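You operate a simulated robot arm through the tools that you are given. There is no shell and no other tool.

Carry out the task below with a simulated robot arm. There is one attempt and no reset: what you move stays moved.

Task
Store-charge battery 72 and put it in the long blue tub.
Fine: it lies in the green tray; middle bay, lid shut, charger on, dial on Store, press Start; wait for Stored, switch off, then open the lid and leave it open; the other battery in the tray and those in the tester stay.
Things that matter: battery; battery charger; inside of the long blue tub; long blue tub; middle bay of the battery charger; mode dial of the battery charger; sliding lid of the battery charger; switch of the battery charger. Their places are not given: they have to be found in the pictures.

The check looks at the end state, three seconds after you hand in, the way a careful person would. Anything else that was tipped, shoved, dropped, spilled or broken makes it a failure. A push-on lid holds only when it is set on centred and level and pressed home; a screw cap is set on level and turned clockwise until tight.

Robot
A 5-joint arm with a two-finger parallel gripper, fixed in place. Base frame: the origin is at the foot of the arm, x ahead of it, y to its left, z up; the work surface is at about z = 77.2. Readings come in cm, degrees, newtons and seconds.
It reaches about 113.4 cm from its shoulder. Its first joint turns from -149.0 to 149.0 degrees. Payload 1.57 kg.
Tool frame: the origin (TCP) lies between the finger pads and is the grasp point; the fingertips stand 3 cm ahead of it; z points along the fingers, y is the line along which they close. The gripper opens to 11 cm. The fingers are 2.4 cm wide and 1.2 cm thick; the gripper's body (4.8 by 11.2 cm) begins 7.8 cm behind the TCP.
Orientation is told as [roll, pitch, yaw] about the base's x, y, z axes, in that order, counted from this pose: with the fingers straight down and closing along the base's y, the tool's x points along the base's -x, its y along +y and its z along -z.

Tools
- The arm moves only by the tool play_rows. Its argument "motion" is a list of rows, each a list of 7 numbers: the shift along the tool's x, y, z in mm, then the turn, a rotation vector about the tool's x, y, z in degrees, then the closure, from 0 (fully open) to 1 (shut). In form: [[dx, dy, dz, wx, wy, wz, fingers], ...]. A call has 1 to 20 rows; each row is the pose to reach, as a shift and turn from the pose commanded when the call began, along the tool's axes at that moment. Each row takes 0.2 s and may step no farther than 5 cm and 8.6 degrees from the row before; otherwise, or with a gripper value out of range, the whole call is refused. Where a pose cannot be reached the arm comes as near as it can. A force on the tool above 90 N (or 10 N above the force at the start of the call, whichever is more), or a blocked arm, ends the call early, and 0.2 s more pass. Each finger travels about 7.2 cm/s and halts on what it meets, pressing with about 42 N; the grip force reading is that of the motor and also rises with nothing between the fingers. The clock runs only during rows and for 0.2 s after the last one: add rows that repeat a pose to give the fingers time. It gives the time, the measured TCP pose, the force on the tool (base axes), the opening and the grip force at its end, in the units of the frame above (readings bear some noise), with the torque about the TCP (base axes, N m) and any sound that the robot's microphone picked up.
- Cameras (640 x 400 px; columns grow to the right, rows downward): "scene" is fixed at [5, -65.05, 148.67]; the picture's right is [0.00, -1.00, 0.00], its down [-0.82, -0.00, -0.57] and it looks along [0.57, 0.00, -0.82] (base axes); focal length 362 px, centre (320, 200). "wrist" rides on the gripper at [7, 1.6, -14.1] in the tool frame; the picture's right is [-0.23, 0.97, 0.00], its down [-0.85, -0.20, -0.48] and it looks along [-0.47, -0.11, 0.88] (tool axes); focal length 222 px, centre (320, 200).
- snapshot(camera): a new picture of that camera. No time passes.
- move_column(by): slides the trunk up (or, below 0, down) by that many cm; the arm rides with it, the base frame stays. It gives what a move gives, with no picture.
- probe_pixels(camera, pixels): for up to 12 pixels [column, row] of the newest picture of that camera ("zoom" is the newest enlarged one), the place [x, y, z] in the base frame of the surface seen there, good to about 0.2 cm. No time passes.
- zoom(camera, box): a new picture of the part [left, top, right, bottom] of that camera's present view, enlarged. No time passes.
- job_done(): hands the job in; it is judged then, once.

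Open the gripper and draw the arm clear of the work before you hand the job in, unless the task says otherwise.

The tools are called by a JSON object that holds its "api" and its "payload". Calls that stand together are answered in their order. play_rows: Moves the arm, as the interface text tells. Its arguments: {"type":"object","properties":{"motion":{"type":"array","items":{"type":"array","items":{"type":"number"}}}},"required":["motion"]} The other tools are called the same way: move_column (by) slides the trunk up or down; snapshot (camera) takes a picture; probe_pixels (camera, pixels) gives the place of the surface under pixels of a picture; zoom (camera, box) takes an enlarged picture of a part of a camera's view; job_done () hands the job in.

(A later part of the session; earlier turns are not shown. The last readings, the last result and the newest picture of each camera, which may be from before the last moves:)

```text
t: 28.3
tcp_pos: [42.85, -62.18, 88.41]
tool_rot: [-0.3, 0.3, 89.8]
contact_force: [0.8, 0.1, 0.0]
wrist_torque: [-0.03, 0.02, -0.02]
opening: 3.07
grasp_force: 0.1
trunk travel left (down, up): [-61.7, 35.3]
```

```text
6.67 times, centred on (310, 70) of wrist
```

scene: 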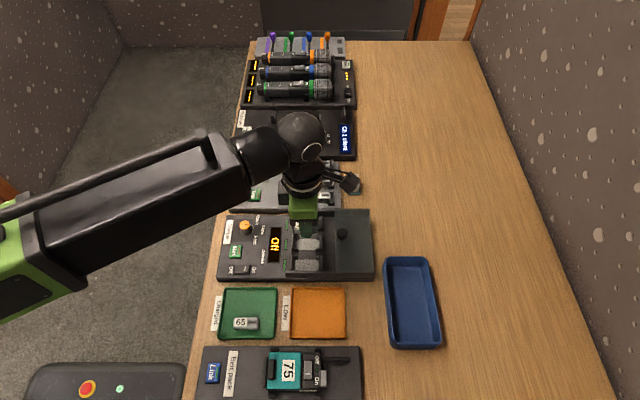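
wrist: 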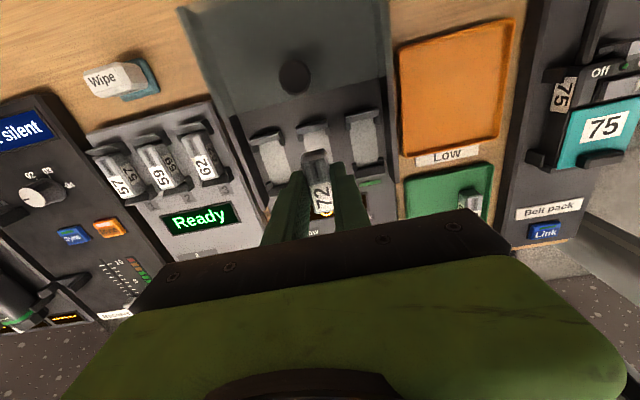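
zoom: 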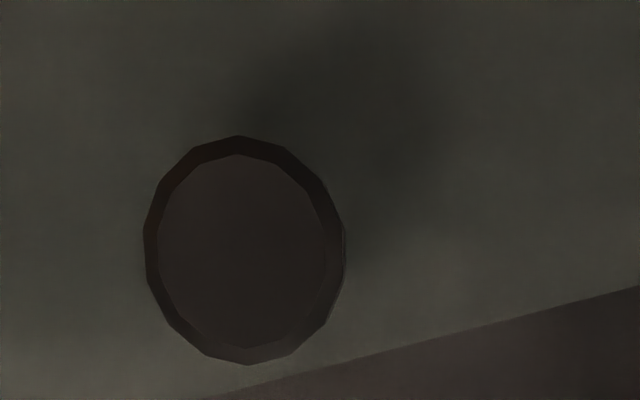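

Knob centre ≈(42.65, −69.7), top 82.6. Moving over it with 4.4 cm opening, then lowering to tips ≈80.7.

{"api": "play_rows", "payload": {"motion": [[15, 0, 0, 0, 0, 0, 0.65], [40, 1, 0, 0, 0, 0, 0.6], [65, 1, 0, 0, 0, 0, 0.6], [75, 1, 0, 0, 0, 0, 0.6], [75, 1, 0, 0, 0, 0, 0.6], [75, 1, 0, 0, 0, 0, 0.6]]}}

{"api": "move_column", "payload": {"by": -4.6}}

{"api": "snapshot", "payload": {"camera": "wrist"}}

{"api": "zoom", "payload": {"camera": "scene", "box": [280, 190, 400, 285]}}

```text
t: 29.7
tcp_pos: [42.54, -69.71, 88.4]
tool_rot: [-0.4, 0.3, 89.9]
contact_force: [0.3, 0.3, -1.1]
wrist_torque: [0.01, -0.02, -0.03]
opening: 4.39
grasp_force: 0.0
trunk travel left (down, up): [-61.7, 35.3]
```

```text
t: 30.6
tcp_pos: [42.66, -69.75, 83.78]
tool_rot: [-0.3, 0.3, 89.9]
contact_force: [0.5, 0.1, 0.4]
wrist_torque: [0.02, 0.0, 0.03]
opening: 4.39
grasp_force: 0.1
trunk travel left (down, up): [-57.1, 39.9]
```

```text
taken
```

wrist: 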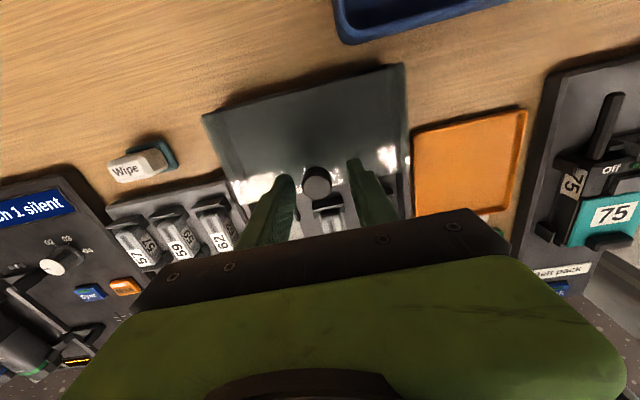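

```text
4.21 times, centred on (340, 238) of scene
```

zoom: 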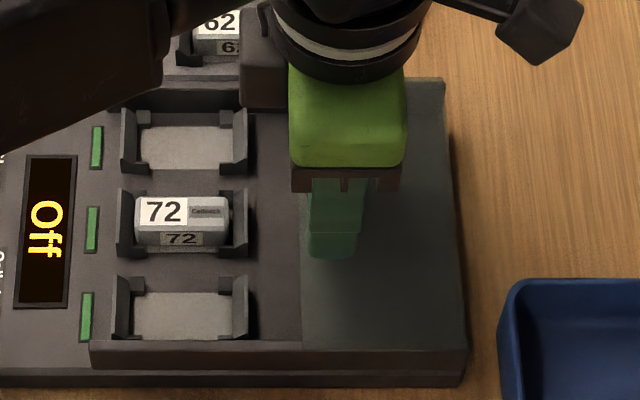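

The fingers straddle the knob. Closing on it.

{"api": "play_rows", "payload": {"motion": [[0, 0, 0, 0, 0, 0, 0.7], [0, 0, 0, 0, 0, 0, 0.78], [0, 0, 0, 0, 0, 0, 0.85], [0, 0, 0, 0, 0, 0, 0.85], [0, 0, 0, 0, 0, 0, 0.85]]}}

```text
t: 31.8
tcp_pos: [42.68, -69.71, 83.79]
tool_rot: [-0.4, 0.2, 90.0]
contact_force: [11.6, 0.5, 3.9]
wrist_torque: [0.01, -0.26, 0.0]
opening: 2.63
grasp_force: 5.7
trunk travel left (down, up): [-57.1, 39.9]
```

Contact on the knob with 11.6 N to +x: shifting 1 mm toward +x and closing fully.

{"api": "play_rows", "payload": {"motion": [[0, -1, 0, 0, 0, 0, 0.85], [0, -1.5, 0, 0, 0, 0, 0.9], [0, -1.5, 0, 0, 0, 0, 0.9], [0, -1.5, 0, 0, 0, 0, 0.9]]}}

```text
t: 32.8
tcp_pos: [42.76, -69.73, 83.84]
tool_rot: [-0.4, 0.4, 90.0]
contact_force: [12.6, 0.2, 3.4]
wrist_torque: [0.02, -0.13, -0.01]
opening: 2.36
grasp_force: 35.3
trunk travel left (down, up): [-57.1, 39.9]
```

Knob gripped (2.36 cm, 35 N). Sliding the lid toward +y by 4 cm.

{"api": "play_rows", "payload": {"motion": [[-3, -1.5, 0, 0, 0, 0, 0.9], [-8, -1.5, 0, 0, 0, 0, 0.9], [-14, -1.5, 0, 0, 0, 0, 0.9], [-20, -1.5, 0, 0, 0, 0, 0.9], [-27, -1.5, 0, 0, 0, 0, 0.9], [-34, -1.5, 0, 0, 0, 0, 0.9], [-40, -1.5, 0, 0, 0, 0, 0.9], [-40, -1.5, 0, 0, 0, 0, 0.9]]}}

{"api": "zoom", "payload": {"camera": "scene", "box": [210, 190, 400, 290]}}

```text
t: 34.6
tcp_pos: [42.91, -65.62, 83.77]
tool_rot: [-0.4, 0.3, 89.9]
contact_force: [-6.8, -0.3, -5.6]
wrist_torque: [-0.43, 0.27, 0.04]
opening: 2.34
grasp_force: 36.1
trunk travel left (down, up): [-57.1, 39.9]
```

```text
3.37 times, centred on (305, 240) of scene
```

zoom: 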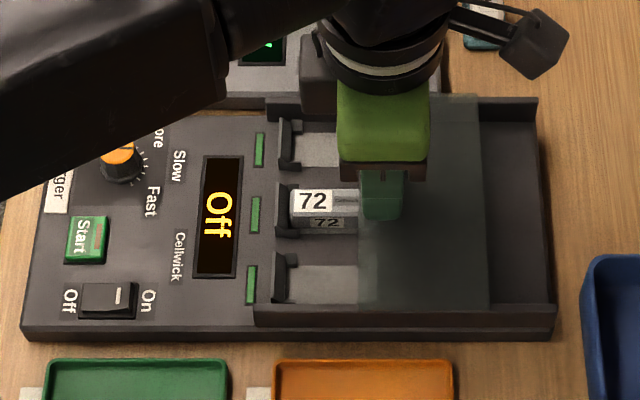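

The lid slid 4 cm smoothly; ~5.5 cm remain (edge at zoom x=360, stop near 270). Continuing 4.5 cm, then slowly to the stop.

{"api": "play_rows", "payload": {"motion": [[-5, 0, 0, 0, 0, 0, 0.9], [-12, 0, 0, 0, 0, 0, 0.9], [-19, 0, 0, 0, 0, 0, 0.9], [-26, 0, 0, 0, 0, 0, 0.9], [-33, 0, 0, 0, 0, 0, 0.9], [-40, 0, 0, 0, 0, 0, 0.9], [-45, 0, 0, 0, 0, 0, 0.9], [-45, 0, 0, 0, 0, 0, 0.9]]}}

{"api": "zoom", "payload": {"camera": "scene", "box": [210, 190, 400, 290]}}

```text
t: 36.4
tcp_pos: [42.84, -61.2, 83.74]
tool_rot: [-0.5, 0.3, 89.9]
contact_force: [-9.1, 0.1, -7.0]
wrist_torque: [-0.12, 0.31, 0.02]
opening: 2.34
grasp_force: 35.5
trunk travel left (down, up): [-57.1, 39.9]
```

```text
3.37 times, centred on (305, 240) of scene
```

zoom: 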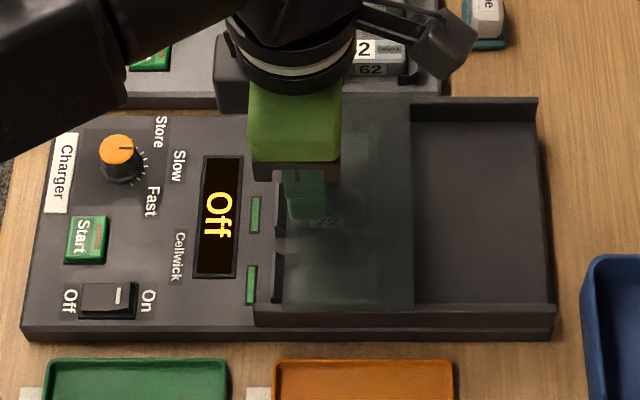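

About 1 cm remains. Pushing on slowly, up to 1.6 cm, until it stops.

{"api": "play_rows", "payload": {"motion": [[-2, 0, 0, 0, 0, 0, 0.9], [-4, 0, 0, 0, 0, 0, 0.9], [-6, 0, 0, 0, 0, 0, 0.9], [-8, 0, 0, 0, 0, 0, 0.9], [-9, 0, 0, 0, 0, 0, 0.9], [-10, 0, 0, 0, 0, 0, 0.9], [-11, 0, 0, 0, 0, 0, 0.9], [-12, 0, 0, 0, 0, 0, 0.9], [-13, 0, 0, 0, 0, 0, 0.9], [-14, 0, 0, 0, 0, 0, 0.9], [-14, 0, 0, 0, 0, 0, 0.9]]}}

{"api": "zoom", "payload": {"camera": "scene", "box": [210, 190, 400, 290]}}

```text
t: 38.8
tcp_pos: [42.84, -59.81, 83.7]
tool_rot: [-0.4, 0.1, 89.9]
contact_force: [-12.6, -0.3, -7.9]
wrist_torque: [-0.07, 0.39, -0.01]
opening: 2.34
grasp_force: 35.9
trunk travel left (down, up): [-57.1, 39.9]
```

```text
3.37 times, centred on (305, 240) of scene
```

zoom: 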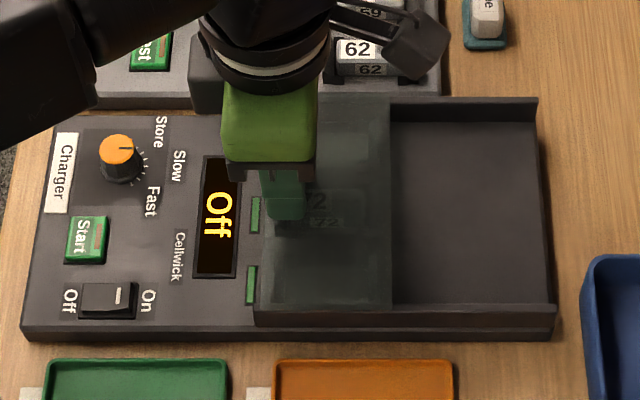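

No stop felt yet; lid edge at zoom x≈260 while the rails start at ≈254. Nudging further in 1 mm steps watching for the stop.

{"api": "play_rows", "payload": {"motion": [[-1, 0, 0, 0, 0, 0, 0.9], [-2, 0, 0, 0, 0, 0, 0.9], [-3, 0, 0, 0, 0, 0, 0.9], [-4, 0, 0, 0, 0, 0, 0.9], [-4, 0, 0, 0, 0, 0, 0.9]]}}

{"api": "zoom", "payload": {"camera": "scene", "box": [250, 205, 350, 285]}}

```text
t: 40.0
tcp_pos: [42.78, -59.54, 83.74]
tool_rot: [-0.5, 0.3, 90.0]
contact_force: [-7.9, -24.6, 8.3]
wrist_torque: [-0.59, 0.25, 0.01]
opening: 2.35
grasp_force: 35.3
trunk travel left (down, up): [-57.1, 39.9]
```

```text
5.00 times, centred on (300, 245) of scene
```

zoom: 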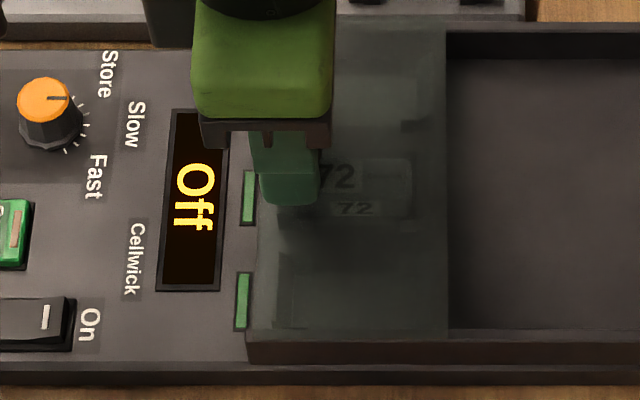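

Reaction of −24.6 N in y: the lid is at its closed stop. Opening the fingers and raising 5 cm.

{"api": "play_rows", "payload": {"motion": [[1, 0, 0, 0, 0, 0, 0.85], [1, 0, 0, 0, 0, 0, 0.75], [1, 0, 0, 0, 0, 0, 0.65], [1, 0, 0, 0, 0, 0, 0.6], [1, 0, 0, 0, 0, 0, 0.6]]}}

{"api": "move_column", "payload": {"by": 5}}

{"api": "zoom", "payload": {"camera": "scene", "box": [210, 190, 400, 290]}}

{"api": "snapshot", "payload": {"camera": "wrist"}}

```text
t: 41.2
tcp_pos: [42.9, -59.46, 83.76]
tool_rot: [-0.3, 0.3, 89.9]
contact_force: [-0.2, 0.5, 0.4]
wrist_torque: [0.01, -0.02, 0.01]
opening: 4.39
grasp_force: 0.0
trunk travel left (down, up): [-57.1, 39.9]
```

```text
t: 42.1
tcp_pos: [42.87, -59.44, 88.81]
tool_rot: [-0.4, 0.4, 89.9]
contact_force: [0.5, -0.8, -0.6]
wrist_torque: [0.01, 0.01, -0.03]
opening: 4.4
grasp_force: 0.1
trunk travel left (down, up): [-62.1, 34.9]
```

```text
3.37 times, centred on (305, 240) of scene
```

zoom: 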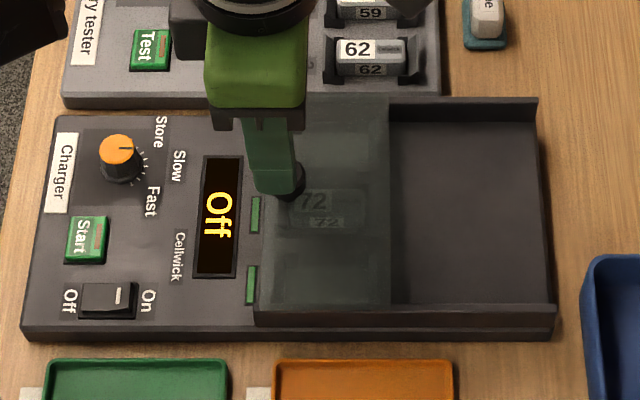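

```text
taken
```

wrist: 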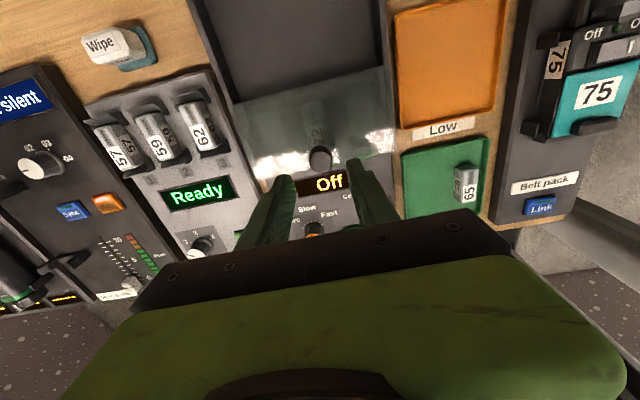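

Lid shut over battery 72. Now the switch: zooming on it at scene (242,270) to measure.

{"api": "zoom", "payload": {"camera": "scene", "box": [220, 240, 270, 280]}}

{"api": "probe_pixels", "payload": {"camera": "zoom", "pixels": [[215, 230], [260, 235], [300, 230], [350, 225], [365, 225], [260, 265], [350, 260], [260, 205], [350, 200], [355, 240], [205, 245], [180, 100]]}}

```text
10.00 times, centred on (245, 260) of scene
```

zoom: 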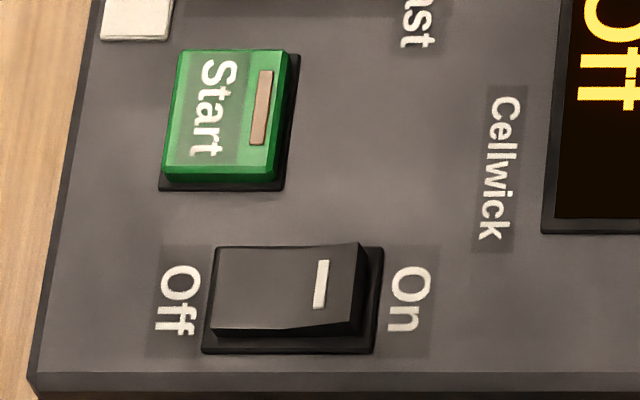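

```text
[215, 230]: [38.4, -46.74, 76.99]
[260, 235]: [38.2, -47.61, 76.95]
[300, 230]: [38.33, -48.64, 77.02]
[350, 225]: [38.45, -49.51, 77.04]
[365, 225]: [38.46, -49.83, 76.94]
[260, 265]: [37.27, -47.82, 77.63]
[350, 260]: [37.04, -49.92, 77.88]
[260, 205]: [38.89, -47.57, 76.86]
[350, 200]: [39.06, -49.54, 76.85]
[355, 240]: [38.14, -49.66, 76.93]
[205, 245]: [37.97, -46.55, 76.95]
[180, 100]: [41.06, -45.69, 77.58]
```

Probing the rocker and Start button surfaces.

{"api": "probe_pixels", "payload": {"camera": "zoom", "pixels": [[222, 290], [280, 290], [320, 290], [350, 290], [355, 255], [340, 318], [225, 320], [225, 115], [180, 165], [280, 60], [265, 170], [190, 60]]}}

```text
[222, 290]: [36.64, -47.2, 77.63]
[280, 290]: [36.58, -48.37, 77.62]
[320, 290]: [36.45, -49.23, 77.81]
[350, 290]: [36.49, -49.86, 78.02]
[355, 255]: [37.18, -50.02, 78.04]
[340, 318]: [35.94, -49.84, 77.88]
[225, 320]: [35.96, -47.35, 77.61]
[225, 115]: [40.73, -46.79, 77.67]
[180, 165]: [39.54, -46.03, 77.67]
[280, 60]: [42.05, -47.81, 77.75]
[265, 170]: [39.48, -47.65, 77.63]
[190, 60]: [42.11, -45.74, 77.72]
```

Rocker: x 36.5, On edge at y≈−50.0, z 78.0; Start button centre (40.75, −46.8), z 77.7. Moving the closed fingers over the On side.

{"api": "play_rows", "payload": {"motion": [[-10, 7, 0, 0, 0, 0, 0.7], [-32, 21, 0, 0, 0, 0, 0.8], [-54, 36, 0, 0, 0, 0, 0.9], [-76, 51, 0, 0, 0, 0, 1.0], [-90, 60, 0, 0, 0, 0, 1.0], [-95.4, 63.7, 0, 0, 0, 0, 1.0], [-95.4, 63.7, 0, 0, 0, 0, 1.0], [-95.4, 63.7, 0, 0, 0, 0, 1.0]]}}

{"api": "move_column", "payload": {"by": -7.0}}

{"api": "zoom", "payload": {"camera": "wrist", "box": [220, 100, 420, 230]}}

{"api": "zoom", "payload": {"camera": "scene", "box": [210, 200, 310, 290]}}

```text
t: 43.9
tcp_pos: [36.57, -49.86, 88.78]
tool_rot: [-0.5, 0.3, 89.8]
contact_force: [-0.2, 0.5, 0.4]
wrist_torque: [-0.03, 0.03, -0.01]
opening: 0.01
grasp_force: 21.7
trunk travel left (down, up): [-62.1, 34.9]
```

```text
t: 45.0
tcp_pos: [36.6, -49.95, 81.84]
tool_rot: [-0.3, 0.3, 89.9]
contact_force: [-0.1, 0.2, -0.2]
wrist_torque: [-0.01, -0.03, 0.01]
opening: 0.01
grasp_force: 21.4
trunk travel left (down, up): [-55.1, 41.9]
```

```text
3.08 times, centred on (320, 165) of wrist
```

zoom: 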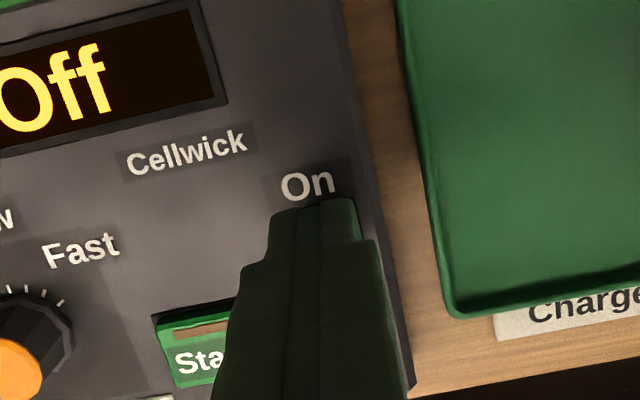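

```text
4.44 times, centred on (260, 245) of scene
```

zoom: 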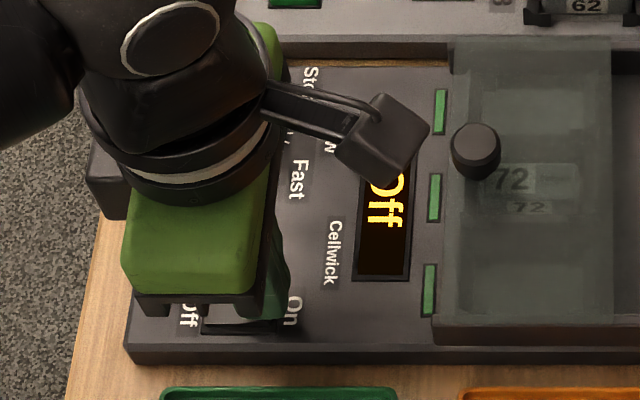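

Tips at z≈78.8 above the On side. Lowering in small steps.

{"api": "move_column", "payload": {"by": -0.8}}

{"api": "move_column", "payload": {"by": -0.25}}

{"api": "zoom", "payload": {"camera": "scene", "box": [210, 200, 310, 290]}}

```text
t: 45.6
tcp_pos: [36.51, -49.91, 81.07]
tool_rot: [-0.4, 0.3, 89.9]
contact_force: [0.3, -3.2, 6.5]
wrist_torque: [-0.02, 0.0, 0.02]
opening: 0.04
grasp_force: 21.1
trunk travel left (down, up): [-54.3, 42.7]
```

```text
t: 46.1
tcp_pos: [36.47, -49.89, 80.98]
tool_rot: [-0.7, 0.6, 89.9]
contact_force: [12.7, -21.1, 70.8]
wrist_torque: [0.16, -0.29, -0.3]
opening: 0.02
grasp_force: 21.9
trunk travel left (down, up): [-54.1, 42.9]
```

```text
4.44 times, centred on (260, 245) of scene
```

zoom: 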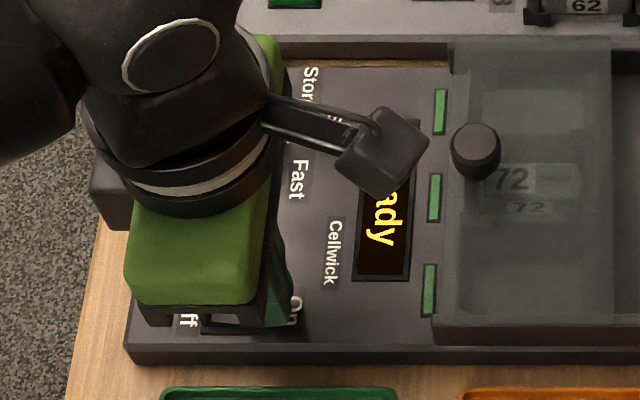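

Display now shows "Ready"; the charger is on. Raising 5 cm.

{"api": "move_column", "payload": {"by": 5}}

{"api": "zoom", "payload": {"camera": "scene", "box": [210, 200, 310, 290]}}

{"api": "zoom", "payload": {"camera": "wrist", "box": [150, 60, 390, 220]}}

```text
t: 47.0
tcp_pos: [36.58, -49.82, 85.84]
tool_rot: [-0.4, 0.3, 90.0]
contact_force: [-0.1, -0.2, -0.5]
wrist_torque: [0.01, -0.02, 0.01]
opening: 0.0
grasp_force: 21.5
trunk travel left (down, up): [-59.1, 37.9]
```

```text
4.44 times, centred on (260, 245) of scene
```

zoom: 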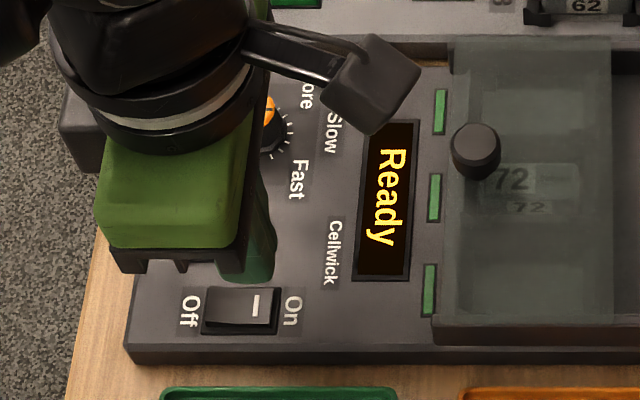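

```text
2.50 times, centred on (270, 140) of wrist
```

zoom: 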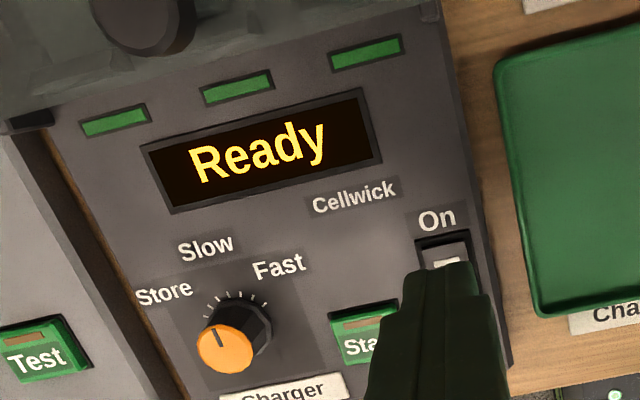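

The charger is on (Ready). Probing the dial cap and the label positions in the wrist zoom to get the Store angle.

{"api": "probe_pixels", "payload": {"camera": "zoom", "pixels": [[165, 292], [205, 247], [280, 265], [225, 350], [218, 335], [205, 345], [250, 350], [206, 313], [226, 300], [241, 294], [256, 296], [266, 302]]}}

{"api": "zoom", "payload": {"camera": "wrist", "box": [200, 145, 280, 220]}}

```text
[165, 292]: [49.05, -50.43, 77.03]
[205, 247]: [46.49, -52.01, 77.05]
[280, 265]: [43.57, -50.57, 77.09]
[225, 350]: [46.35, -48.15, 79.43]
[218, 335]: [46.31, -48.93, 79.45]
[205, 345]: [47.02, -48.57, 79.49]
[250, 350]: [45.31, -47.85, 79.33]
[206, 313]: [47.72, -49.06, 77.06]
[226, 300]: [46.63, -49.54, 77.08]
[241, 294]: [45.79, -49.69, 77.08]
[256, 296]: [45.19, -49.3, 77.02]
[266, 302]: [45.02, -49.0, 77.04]
```

```text
5.33 times, centred on (240, 182) of wrist
```

zoom: 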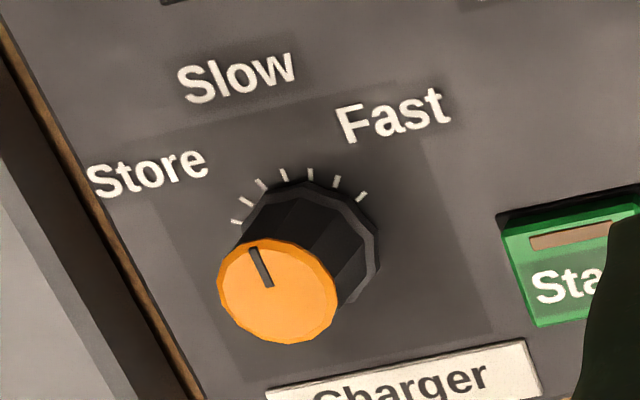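

Probing the cap centre, pointer ends and ticks in this finer zoom.

{"api": "probe_pixels", "payload": {"camera": "zoom", "pixels": [[268, 285], [253, 250], [222, 295], [334, 300], [270, 242], [290, 338], [278, 290], [235, 222], [284, 174], [361, 195], [262, 185], [337, 181]]}}

```text
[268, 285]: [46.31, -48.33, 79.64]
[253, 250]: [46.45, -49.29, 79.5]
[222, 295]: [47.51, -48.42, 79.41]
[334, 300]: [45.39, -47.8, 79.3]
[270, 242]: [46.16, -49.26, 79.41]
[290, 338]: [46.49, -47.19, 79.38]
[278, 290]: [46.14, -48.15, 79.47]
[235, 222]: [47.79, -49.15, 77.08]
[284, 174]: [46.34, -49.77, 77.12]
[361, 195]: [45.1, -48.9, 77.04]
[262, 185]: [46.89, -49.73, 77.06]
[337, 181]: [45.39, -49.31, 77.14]
```

Dial centre ≈(46.4, −48.2), top 79.4; Store lies ≈50° from Slow toward +x (counter-clockwise from above). Moving the open fingers over the dial.

{"api": "play_rows", "payload": {"motion": [[-2, -12, 0, 0, 0, 0, 0.9], [-6, -40, 0, 0, 0, 0, 0.75], [-12, -70, 0, 0, 0, 0, 0.62], [-15, -90, 0, 0, 0, 0, 0.62], [-16.2, -98, 0, 0, 0, 0, 0.62], [-16.2, -98, 0, 0, 0, 0, 0.62], [-16.2, -98, 0, 0, 0, 0, 0.62]]}}

{"api": "zoom", "payload": {"camera": "wrist", "box": [220, 80, 420, 230]}}

```text
t: 48.6
tcp_pos: [46.33, -48.18, 85.66]
tool_rot: [-0.4, 0.4, 89.9]
contact_force: [-0.3, -0.4, 0.6]
wrist_torque: [0.02, 0.0, -0.03]
opening: 4.19
grasp_force: 0.1
trunk travel left (down, up): [-59.1, 37.9]
```

```text
2.67 times, centred on (320, 155) of wrist
```

zoom: 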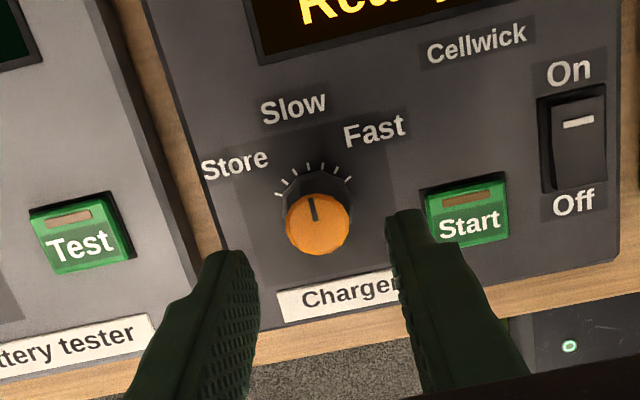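

Confirming the cap centre from this view.

{"api": "probe_pixels", "payload": {"camera": "zoom", "pixels": [[290, 225], [347, 222], [316, 196], [320, 252], [318, 225], [311, 200], [316, 218], [236, 163], [295, 110], [375, 132]]}}

```text
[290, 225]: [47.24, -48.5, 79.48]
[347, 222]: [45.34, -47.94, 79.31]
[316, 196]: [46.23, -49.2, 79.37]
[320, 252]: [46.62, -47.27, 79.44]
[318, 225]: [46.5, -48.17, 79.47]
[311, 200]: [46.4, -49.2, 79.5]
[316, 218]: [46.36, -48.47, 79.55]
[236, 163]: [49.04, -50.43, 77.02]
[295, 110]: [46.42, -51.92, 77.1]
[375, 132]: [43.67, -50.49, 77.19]
```

Centre ≈(46.35, −48.2), matching the TCP. Lowering 4.5 cm and closing on the dial.

{"api": "move_column", "payload": {"by": -4.5}}

{"api": "play_rows", "payload": {"motion": [[0, 0, 0, 0, 0, 0, 0.7], [0, 0, 0, 0, 0, 0, 0.77], [0, 0, 0, 0, 0, 0, 0.82], [0, 0, 0, 0, 0, 0, 0.85], [0, 0, 0, 0, 0, 0, 0.85], [0, 0, 0, 0, 0, 0, 0.85]]}}

{"api": "zoom", "payload": {"camera": "wrist", "box": [220, 80, 420, 230]}}

```text
t: 49.5
tcp_pos: [46.26, -48.17, 81.24]
tool_rot: [-0.5, 0.2, 89.9]
contact_force: [-0.4, -0.5, 0.0]
wrist_torque: [0.02, -0.03, -0.01]
opening: 4.2
grasp_force: 0.0
trunk travel left (down, up): [-54.6, 42.4]
```

```text
t: 50.9
tcp_pos: [46.4, -48.12, 81.28]
tool_rot: [-0.4, 0.2, 89.9]
contact_force: [10.9, -0.4, 4.6]
wrist_torque: [0.01, -0.38, 0.01]
opening: 2.62
grasp_force: 5.8
trunk travel left (down, up): [-54.6, 42.4]
```

```text
2.67 times, centred on (320, 155) of wrist
```

zoom: 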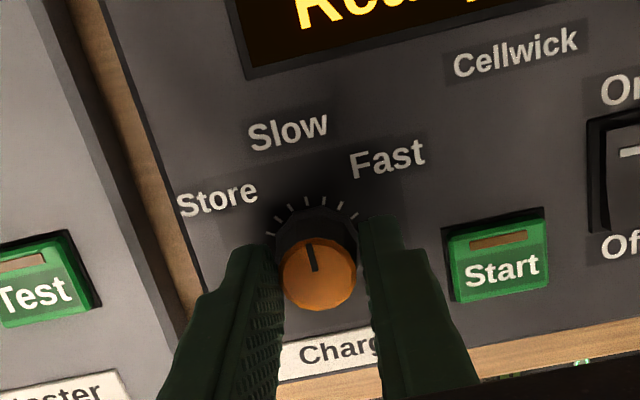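

+x finger touched first; shifting 1.5 mm to +x and closing.

{"api": "play_rows", "payload": {"motion": [[0, -1, 0, 0, 0, 0, 0.85], [0, -1.5, 0, 0, 0, 0, 0.88], [0, -1.5, 0, 0, 0, 0, 0.9], [0, -1.5, 0, 0, 0, 0, 0.9]]}}

```text
t: 51.9
tcp_pos: [46.46, -48.21, 81.3]
tool_rot: [-0.5, 0.3, 89.9]
contact_force: [9.1, -4.7, 4.4]
wrist_torque: [0.03, -0.24, -0.02]
opening: 2.47
grasp_force: 35.9
trunk travel left (down, up): [-54.6, 42.4]
```

Dial gripped (2.47 cm). Rotating +48° about base z (tool wz −48) toward Store.

{"api": "play_rows", "payload": {"motion": [[0, 0, 0, 0, 0, -6, 0.9], [0, 0, 0, 0, 0, -13, 0.9], [0, 0, 0, 0, 0, -20, 0.9], [0, 0, 0, 0, 0, -27, 0.9], [0, 0, 0, 0, 0, -34, 0.9], [0, 0, 0, 0, 0, -41, 0.9], [0, 0, 0, 0, 0, -48, 0.9], [0, 0, 0, 0, 0, -48, 0.9]]}}

{"api": "zoom", "payload": {"camera": "wrist", "box": [200, 60, 440, 240]}}

{"api": "zoom", "payload": {"camera": "scene", "box": [210, 200, 310, 290]}}

```text
t: 53.7
tcp_pos: [46.4, -48.18, 81.2]
tool_rot: [0.1, 0.5, 123.2]
contact_force: [-10.7, -4.7, -5.6]
wrist_torque: [-0.36, 0.3, 0.0]
opening: 2.47
grasp_force: 36.2
out of reach, approached as far as the arm can: row 6, 7, 8
trunk travel left (down, up): [-54.6, 42.4]
```

```text
2.22 times, centred on (320, 150) of wrist
```

zoom: 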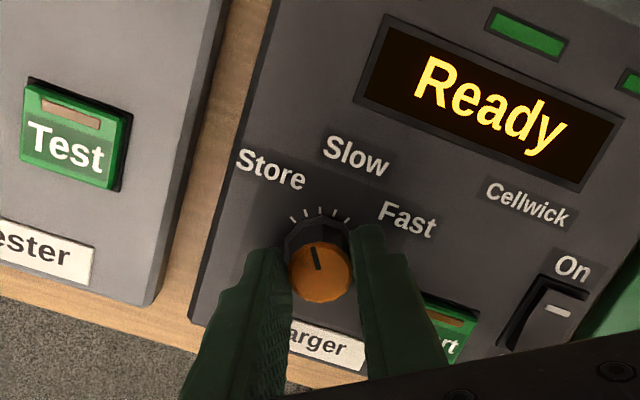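

```text
4.44 times, centred on (260, 245) of scene
```

zoom: 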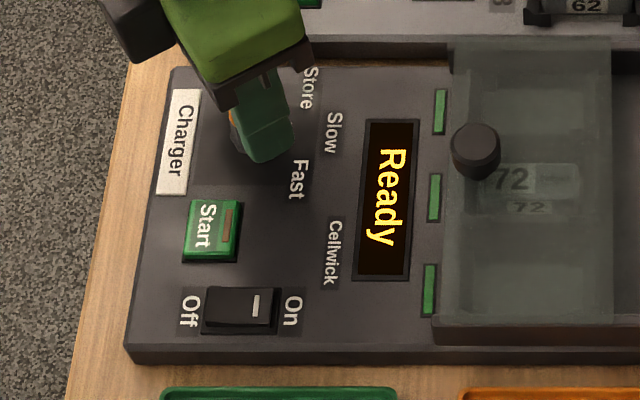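

The spin limit was reached at yaw 123°, so the dial has turned ≈33°. I'll release, spin back 45° with open fingers, and re-grip.

{"api": "play_rows", "payload": {"motion": [[0, 0, 0, 0, 0, 0, 0.8], [0, 0, 0, 0, 0, 0, 0.7], [0, 0, 0, 0, 0, 0, 0.62], [0, 0, 0, 0, 0, 0, 0.62], [0, 0, 0, 0, 0, 8, 0.62], [0, 0, 0, 0, 0, 16, 0.62], [0, 0, 0, 0, 0, 24, 0.62], [0, 0, 0, 0, 0, 32, 0.62], [0, 0, 0, 0, 0, 40, 0.62], [0, 0, 0, 0, 0, 40, 0.62]]}}

{"api": "zoom", "payload": {"camera": "wrist", "box": [220, 80, 420, 230]}}

```text
t: 55.9
tcp_pos: [46.56, -48.16, 81.33]
tool_rot: [-0.3, 0.4, 83.1]
contact_force: [-0.7, -0.5, 0.1]
wrist_torque: [-0.03, 0.02, -0.04]
opening: 4.18
grasp_force: 0.2
trunk travel left (down, up): [-54.6, 42.4]
```

```text
2.67 times, centred on (320, 155) of wrist
```

zoom: 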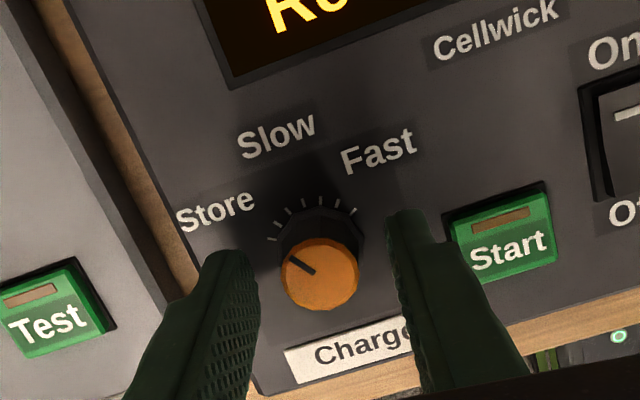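

Probing the pointer direction now.

{"api": "zoom", "payload": {"camera": "wrist", "box": [290, 140, 370, 200]}}

{"api": "zoom", "payload": {"camera": "scene", "box": [225, 210, 275, 245]}}

```text
6.67 times, centred on (330, 170) of wrist
```

zoom: 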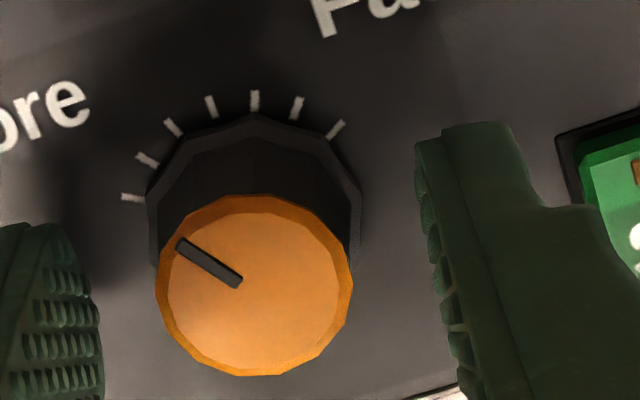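

```text
11.43 times, centred on (250, 228) of scene
```

zoom: 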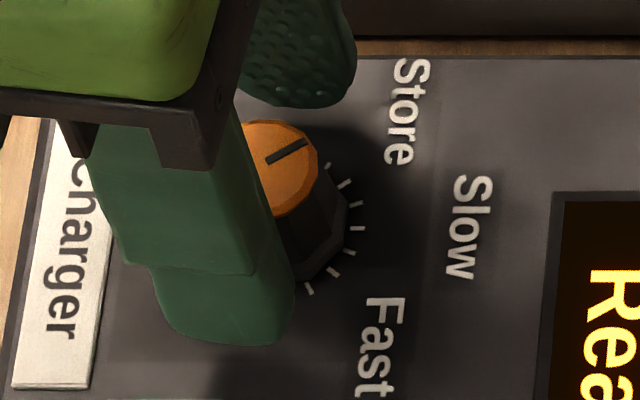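

The pointer is now ≈30° from Slow. Re-gripping and turning another ≈19°.

{"api": "play_rows", "payload": {"motion": [[0, 0, 0, 0, 0, 0, 0.7], [0, 0, 0, 0, 0, 0, 0.78], [0, 0, 0, 0, 0, 0, 0.85], [0, 0, 0, 0, 0, 0, 0.9], [0, 0, 0, 0, 0, 0, 0.9], [0, 0, 0, 0, 0, 0, 0.9], [0, 0, 0, 0, 0, -5, 0.9], [0, 0, 0, 0, 0, -10, 0.9], [0, 0, 0, 0, 0, -15, 0.9], [0, 0, 0, 0, 0, -19, 0.9], [0, 0, 0, 0, 0, -19, 0.9], [0, 0, 0, 0, 0, -19, 0.8], [0, 0, 0, 0, 0, -19, 0.7], [0, 0, 0, 0, 0, -19, 0.62], [0, 0, 0, 0, 0, -19, 0.62]]}}

{"api": "zoom", "payload": {"camera": "wrist", "box": [220, 80, 420, 230]}}

```text
t: 59.1
tcp_pos: [46.52, -48.19, 81.27]
tool_rot: [-0.2, 0.5, 102.3]
contact_force: [0.4, 0.0, 0.4]
wrist_torque: [-0.02, -0.01, 0.02]
opening: 4.16
grasp_force: 0.1
trunk travel left (down, up): [-54.6, 42.4]
```

```text
2.67 times, centred on (320, 155) of wrist
```

zoom: 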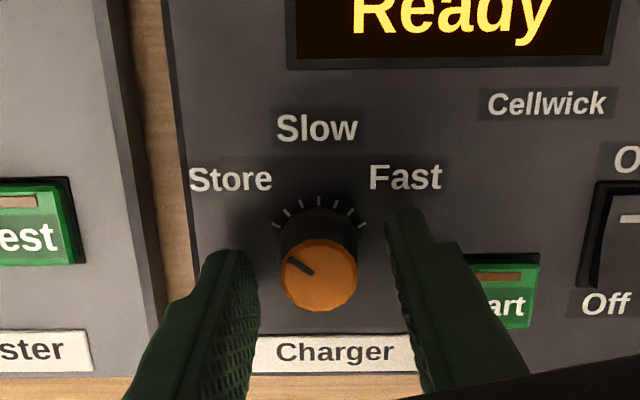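

View is now nearly axis-aligned: pointer at (313,273)→(290,260), toward the first tick/Store. Measuring it precisely.

{"api": "zoom", "payload": {"camera": "wrist", "box": [290, 140, 370, 200]}}

```text
6.67 times, centred on (330, 170) of wrist
```

zoom: 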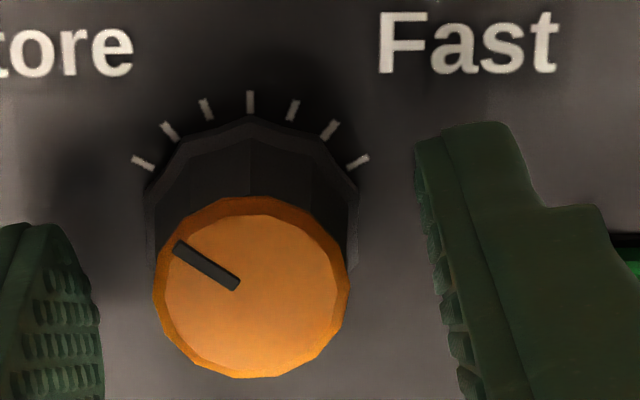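

The pointer is parallel to the first (Store) tick. Raising 3 cm, then moving closed fingers above the Start button at (40.75, −46.8), turning back to yaw 90.

{"api": "move_column", "payload": {"by": 3.2}}

{"api": "play_rows", "payload": {"motion": [[-6, 12, 0, 0, 0, 3, 0.7], [-13, 27, 0, 0, 0, 6, 0.8], [-20, 41, 0, 0, 0, 9, 0.9], [-25.9, 53.4, 0, 0, 0, 12.3, 1.0], [-25.9, 53.4, 0, 0, 0, 12.3, 1.0], [-25.9, 53.4, 0, 0, 0, 12.3, 1.0], [-25.9, 53.4, 0, 0, 0, 12.3, 1.0]]}}

{"api": "zoom", "payload": {"camera": "wrist", "box": [200, 60, 440, 230]}}

{"api": "zoom", "payload": {"camera": "scene", "box": [210, 200, 310, 290]}}

```text
t: 59.9
tcp_pos: [46.59, -48.06, 84.42]
tool_rot: [-0.2, 0.5, 102.4]
contact_force: [0.3, -0.4, 0.3]
wrist_torque: [-0.01, -0.04, 0.02]
opening: 4.16
grasp_force: 0.0
trunk travel left (down, up): [-57.8, 39.2]
```

```text
t: 61.5
tcp_pos: [40.56, -46.79, 84.52]
tool_rot: [-0.3, 0.3, 90.0]
contact_force: [-0.7, 0.3, -0.1]
wrist_torque: [0.0, -0.01, -0.01]
opening: 0.0
grasp_force: 21.5
trunk travel left (down, up): [-57.8, 39.2]
```

```text
2.35 times, centred on (320, 145) of wrist
```

zoom: 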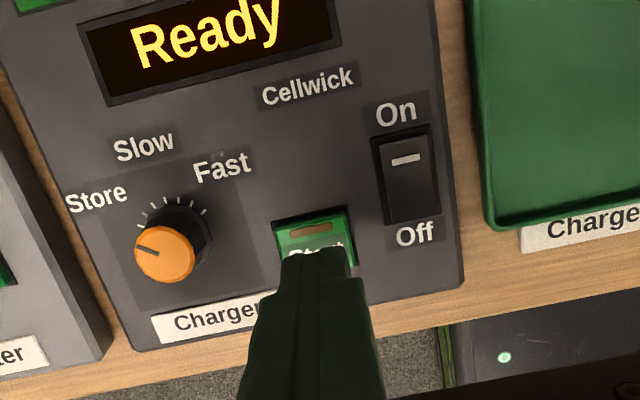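

```text
4.44 times, centred on (260, 245) of scene
```

zoom: 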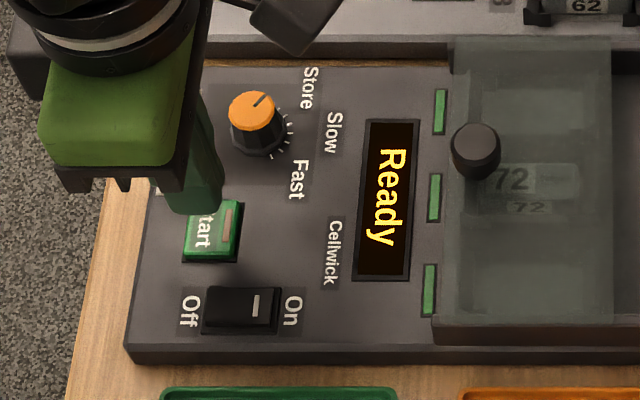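

Dial reads Store. Lowering onto Start (top z 77.7): 3.5 cm first, then small steps.

{"api": "move_column", "payload": {"by": -3.5}}

{"api": "move_column", "payload": {"by": -0.35}}

{"api": "zoom", "payload": {"camera": "scene", "box": [210, 200, 310, 290]}}

```text
t: 62.3
tcp_pos: [40.7, -46.81, 80.98]
tool_rot: [-0.4, 0.4, 90.0]
contact_force: [-0.9, 0.4, 0.3]
wrist_torque: [-0.02, -0.02, -0.02]
opening: 0.01
grasp_force: 21.5
trunk travel left (down, up): [-54.3, 42.7]
heard: click
```

```text
t: 62.8
tcp_pos: [40.61, -46.85, 80.59]
tool_rot: [-0.3, 0.4, 90.1]
contact_force: [1.0, -1.4, 4.3]
wrist_torque: [-0.02, 0.01, 0.03]
opening: 0.03
grasp_force: 21.5
trunk travel left (down, up): [-53.9, 43.1]
heard: click
```

```text
4.44 times, centred on (260, 245) of scene
```

zoom: 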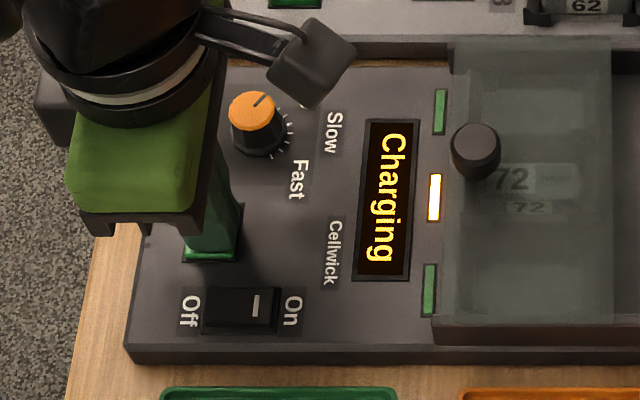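

The display shows "Charging" and the middle lamp is lit. Raising 4 cm and waiting.

{"api": "move_column", "payload": {"by": 4}}

{"api": "play_rows", "payload": {"motion": [[0, 0, 0, 0, 0, 0, 1], [0, 0, 0, 0, 0, 0, 1], [0, 0, 0, 0, 0, 0, 1], [0, 0, 0, 0, 0, 0, 1], [0, 0, 0, 0, 0, 0, 1], [0, 0, 0, 0, 0, 0, 1], [0, 0, 0, 0, 0, 0, 1], [0, 0, 0, 0, 0, 0, 1], [0, 0, 0, 0, 0, 0, 1], [0, 0, 0, 0, 0, 0, 1], [0, 0, 0, 0, 0, 0, 1], [0, 0, 0, 0, 0, 0, 1], [0, 0, 0, 0, 0, 0, 1], [0, 0, 0, 0, 0, 0, 1], [0, 0, 0, 0, 0, 0, 1]]}}

{"api": "zoom", "payload": {"camera": "scene", "box": [210, 200, 310, 290]}}

```text
t: 63.6
tcp_pos: [40.66, -46.67, 84.68]
tool_rot: [-0.3, 0.4, 90.1]
contact_force: [1.0, -0.2, 0.7]
wrist_torque: [0.03, 0.01, 0.02]
opening: 0.0
grasp_force: 20.9
trunk travel left (down, up): [-57.9, 39.1]
```

```text
t: 66.8
tcp_pos: [40.62, -46.79, 84.7]
tool_rot: [-0.3, 0.4, 90.1]
contact_force: [-0.1, 0.8, 0.1]
wrist_torque: [-0.02, -0.02, 0.01]
opening: 0.0
grasp_force: 21.4
trunk travel left (down, up): [-57.9, 39.1]
```

```text
4.44 times, centred on (260, 245) of scene
```

zoom: 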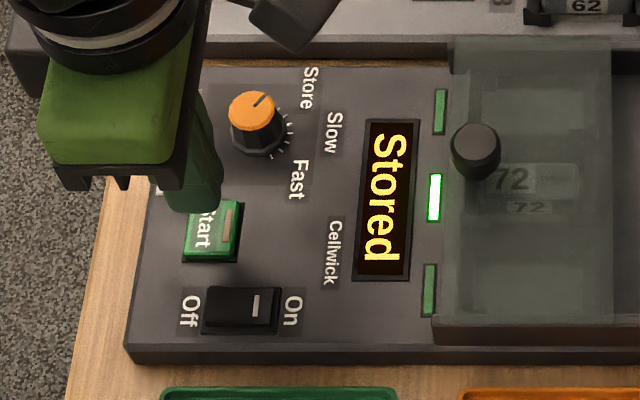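

"Stored" with a green middle lamp. Now moving above the Off end of the switch (36.5, −46.9).

{"api": "play_rows", "payload": {"motion": [[0, 10, 0, 0, 0, 0, 1], [1, 25, 0, 0, 0, 0, 1], [1.5, 38, 0, 0, 0, 0, 1], [1.5, 41.5, 0, 0, 0, 0, 1], [1.5, 41.5, 0, 0, 0, 0, 1]]}}

{"api": "move_column", "payload": {"by": -3.2}}

{"api": "zoom", "payload": {"camera": "scene", "box": [210, 200, 310, 290]}}

{"api": "zoom", "payload": {"camera": "wrist", "box": [220, 80, 420, 230]}}

```text
t: 68.0
tcp_pos: [36.41, -47.0, 84.63]
tool_rot: [-0.2, 0.4, 90.1]
contact_force: [0.0, -0.5, -0.1]
wrist_torque: [0.0, 0.0, -0.02]
opening: 0.02
grasp_force: 21.5
trunk travel left (down, up): [-57.9, 39.1]
```

```text
t: 68.8
tcp_pos: [36.47, -46.94, 81.47]
tool_rot: [-0.3, 0.5, 90.1]
contact_force: [0.3, 0.8, 0.1]
wrist_torque: [-0.04, 0.01, -0.02]
opening: 0.0
grasp_force: 21.6
trunk travel left (down, up): [-54.7, 42.3]
```

```text
4.44 times, centred on (260, 245) of scene
```

zoom: 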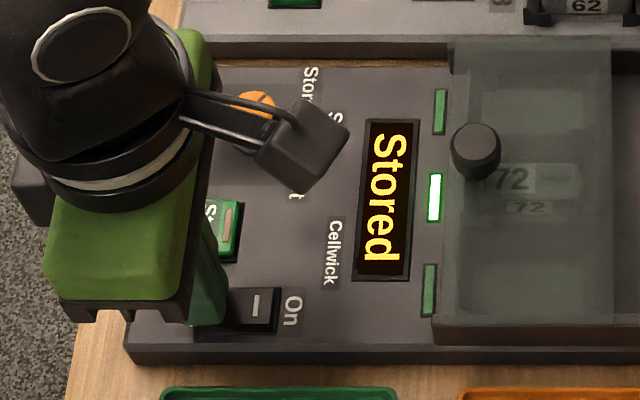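

```text
2.67 times, centred on (320, 155) of wrist
```

zoom: 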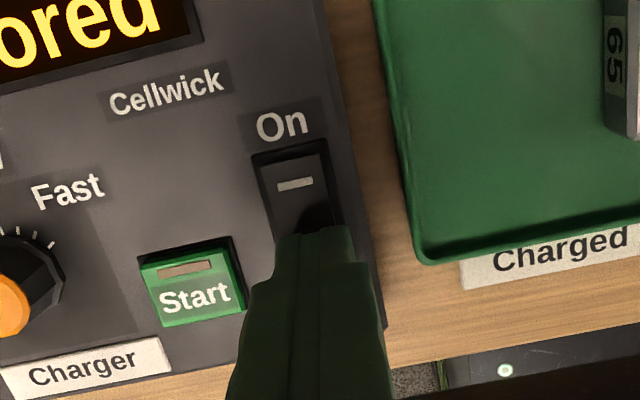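

Over the Off end with tips ≈78.5. Pressing in small steps (0.45 then 0.2 cm).

{"api": "move_column", "payload": {"by": -0.45}}

{"api": "move_column", "payload": {"by": -0.2}}

{"api": "zoom", "payload": {"camera": "scene", "box": [210, 200, 310, 290]}}

```text
t: 69.3
tcp_pos: [36.45, -46.91, 80.99]
tool_rot: [-0.3, 0.4, 90.1]
contact_force: [1.2, 0.6, 9.0]
wrist_torque: [-0.1, -0.01, 0.06]
opening: 0.01
grasp_force: 21.6
trunk travel left (down, up): [-54.3, 42.7]
```

```text
t: 69.8
tcp_pos: [36.38, -46.9, 81.01]
tool_rot: [-0.4, 0.8, 90.2]
contact_force: [10.7, -10.0, 58.8]
wrist_torque: [-1.04, -0.29, 0.25]
opening: 0.0
grasp_force: 21.2
trunk travel left (down, up): [-54.1, 42.9]
```

```text
4.44 times, centred on (260, 245) of scene
```

zoom: 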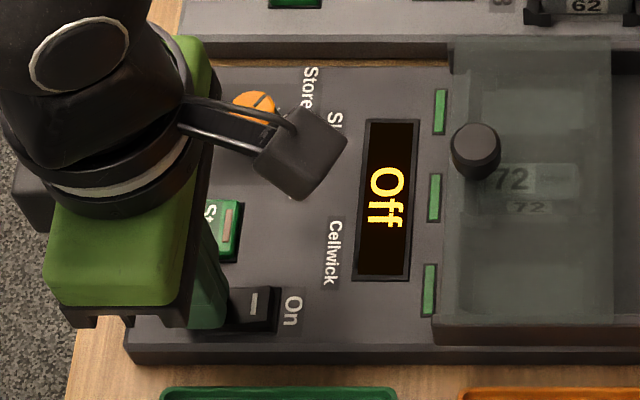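

The display shows "Off". Raising 8 cm, then back to the lid knob at (42.8, −59.5) with the fingers open to 4.4 cm.

{"api": "move_column", "payload": {"by": 8}}

{"api": "play_rows", "payload": {"motion": [[15, -8, 0, 0, 0, 0, 0.9], [40, -20, 0, 0, 0, 0, 0.8], [70, -35, 0, 0, 0, 0, 0.7], [100, -50, 0, 0, 0, 0, 0.6], [120, -60, 0, 0, 0, 0, 0.6], [126, -63.5, 0, 0, 0, 0, 0.6], [126, -63.5, 0, 0, 0, 0, 0.6], [126, -63.5, 0, 0, 0, 0, 0.6]]}}

{"api": "zoom", "payload": {"camera": "scene", "box": [210, 190, 400, 290]}}

{"api": "zoom", "payload": {"camera": "wrist", "box": [200, 60, 440, 230]}}

```text
t: 71.0
tcp_pos: [36.38, -46.97, 88.81]
tool_rot: [-0.3, 0.5, 90.1]
contact_force: [0.2, 0.1, 0.3]
wrist_torque: [0.01, 0.01, 0.0]
opening: 0.0
grasp_force: 21.6
trunk travel left (down, up): [-62.1, 34.9]
```

```text
t: 72.8
tcp_pos: [42.84, -59.46, 88.77]
tool_rot: [-0.4, 0.5, 90.0]
contact_force: [0.4, -0.9, 0.2]
wrist_torque: [-0.04, 0.04, -0.04]
opening: 4.36
grasp_force: 0.1
trunk travel left (down, up): [-62.1, 34.9]
```

```text
3.37 times, centred on (305, 240) of scene
```

zoom: 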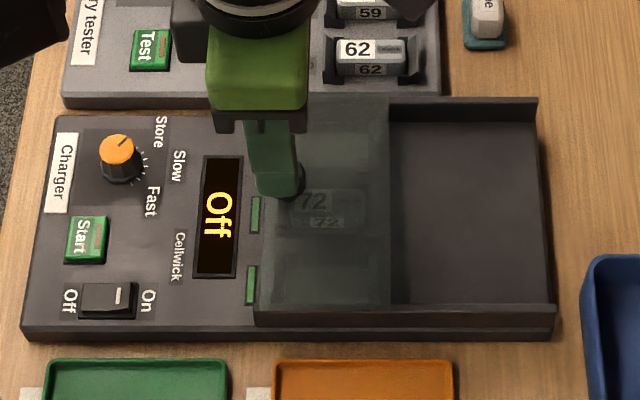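

```text
2.35 times, centred on (320, 145) of wrist
```

zoom: 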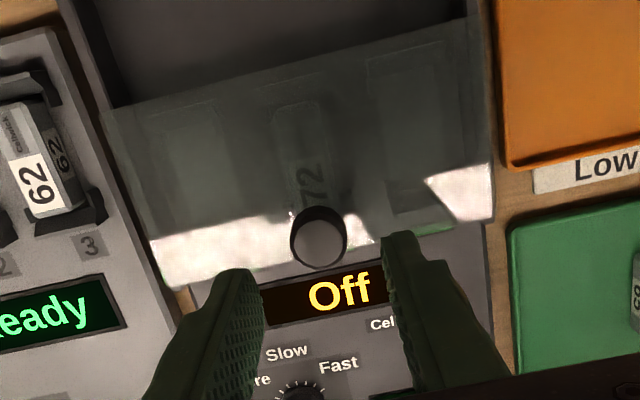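

Off confirmed, dial at Store. Lowering 5 cm around the knob and gripping.

{"api": "move_column", "payload": {"by": -5}}

{"api": "play_rows", "payload": {"motion": [[0, 0, 0, 0, 0, 0, 0.7], [0, 0, 0, 0, 0, 0, 0.78], [0, 0, 0, 0, 0, 0, 0.85], [0, 0, 0, 0, 0, 0, 0.9], [0, 0, 0, 0, 0, 0, 0.9], [0, 0, 0, 0, 0, 0, 0.9]]}}

```text
t: 73.7
tcp_pos: [42.69, -59.51, 83.81]
tool_rot: [-0.3, 0.5, 90.0]
contact_force: [0.4, -0.7, -0.5]
wrist_torque: [-0.05, 0.01, -0.01]
opening: 4.41
grasp_force: 0.0
trunk travel left (down, up): [-57.1, 39.9]
```

```text
t: 75.1
tcp_pos: [42.81, -59.54, 83.67]
tool_rot: [-0.3, 0.4, 90.1]
contact_force: [4.3, 0.4, 2.1]
wrist_torque: [-0.01, 0.03, 0.03]
opening: 2.33
grasp_force: 35.4
trunk travel left (down, up): [-57.1, 39.9]
```

Knob gripped. Sliding the lid open toward −y by 9.8 cm.

{"api": "play_rows", "payload": {"motion": [[3, 0, 0, 0, 0, 0, 0.9], [9, 0, 0, 0, 0, 0, 0.9], [16, 0, 0, 0, 0, 0, 0.9], [23, 0, 0, 0, 0, 0, 0.9], [30, 0, 0, 0, 0, 0, 0.9], [37, 0, 0, 0, 0, 0, 0.9], [44, 0, 0, 0, 0, 0, 0.9], [51, 0, 0, 0, 0, 0, 0.9], [58, 0, 0, 0, 0, 0, 0.9], [65, 0, 0, 0, 0, 0, 0.9], [72, 0, 0, 0, 0, 0, 0.9], [79, 0, 0, 0, 0, 0, 0.9], [86, 0, 0, 0, 0, 0, 0.9], [92, 0, 0, 0, 0, 0, 0.9], [96, 0, 0, 0, 0, 0, 0.9], [98, 0, 0, 0, 0, 0, 0.9], [98, 0, 0, 0, 0, 0, 0.9]]}}

{"api": "zoom", "payload": {"camera": "scene", "box": [210, 190, 400, 290]}}

```text
t: 78.7
tcp_pos: [42.86, -69.32, 83.76]
tool_rot: [-0.2, 0.4, 89.9]
contact_force: [-1.0, -0.6, 0.5]
wrist_torque: [0.11, 0.07, -0.02]
opening: 2.31
grasp_force: 35.6
trunk travel left (down, up): [-57.1, 39.9]
```

```text
3.37 times, centred on (305, 240) of scene
```

zoom: 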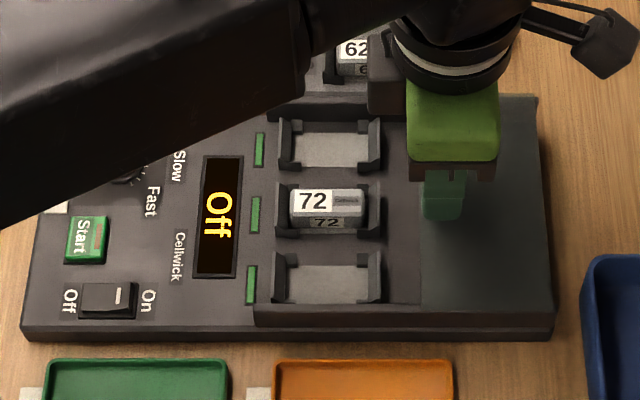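

Almost fully open; nudging a few mm to the stop.

{"api": "play_rows", "payload": {"motion": [[1, 0, 0, 0, 0, 0, 0.9], [2, 0, 0, 0, 0, 0, 0.9], [3, 0, 0, 0, 0, 0, 0.9], [4, 0, 0, 0, 0, 0, 0.9], [5, 0, 0, 0, 0, 0, 0.9], [5, 0, 0, 0, 0, 0, 0.9]]}}

```text
t: 80.1
tcp_pos: [42.81, -69.68, 83.8]
tool_rot: [-0.2, 0.4, 90.0]
contact_force: [-1.9, 24.1, -10.4]
wrist_torque: [0.57, 0.05, -0.03]
opening: 2.33
grasp_force: 35.5
trunk travel left (down, up): [-57.1, 39.9]
```

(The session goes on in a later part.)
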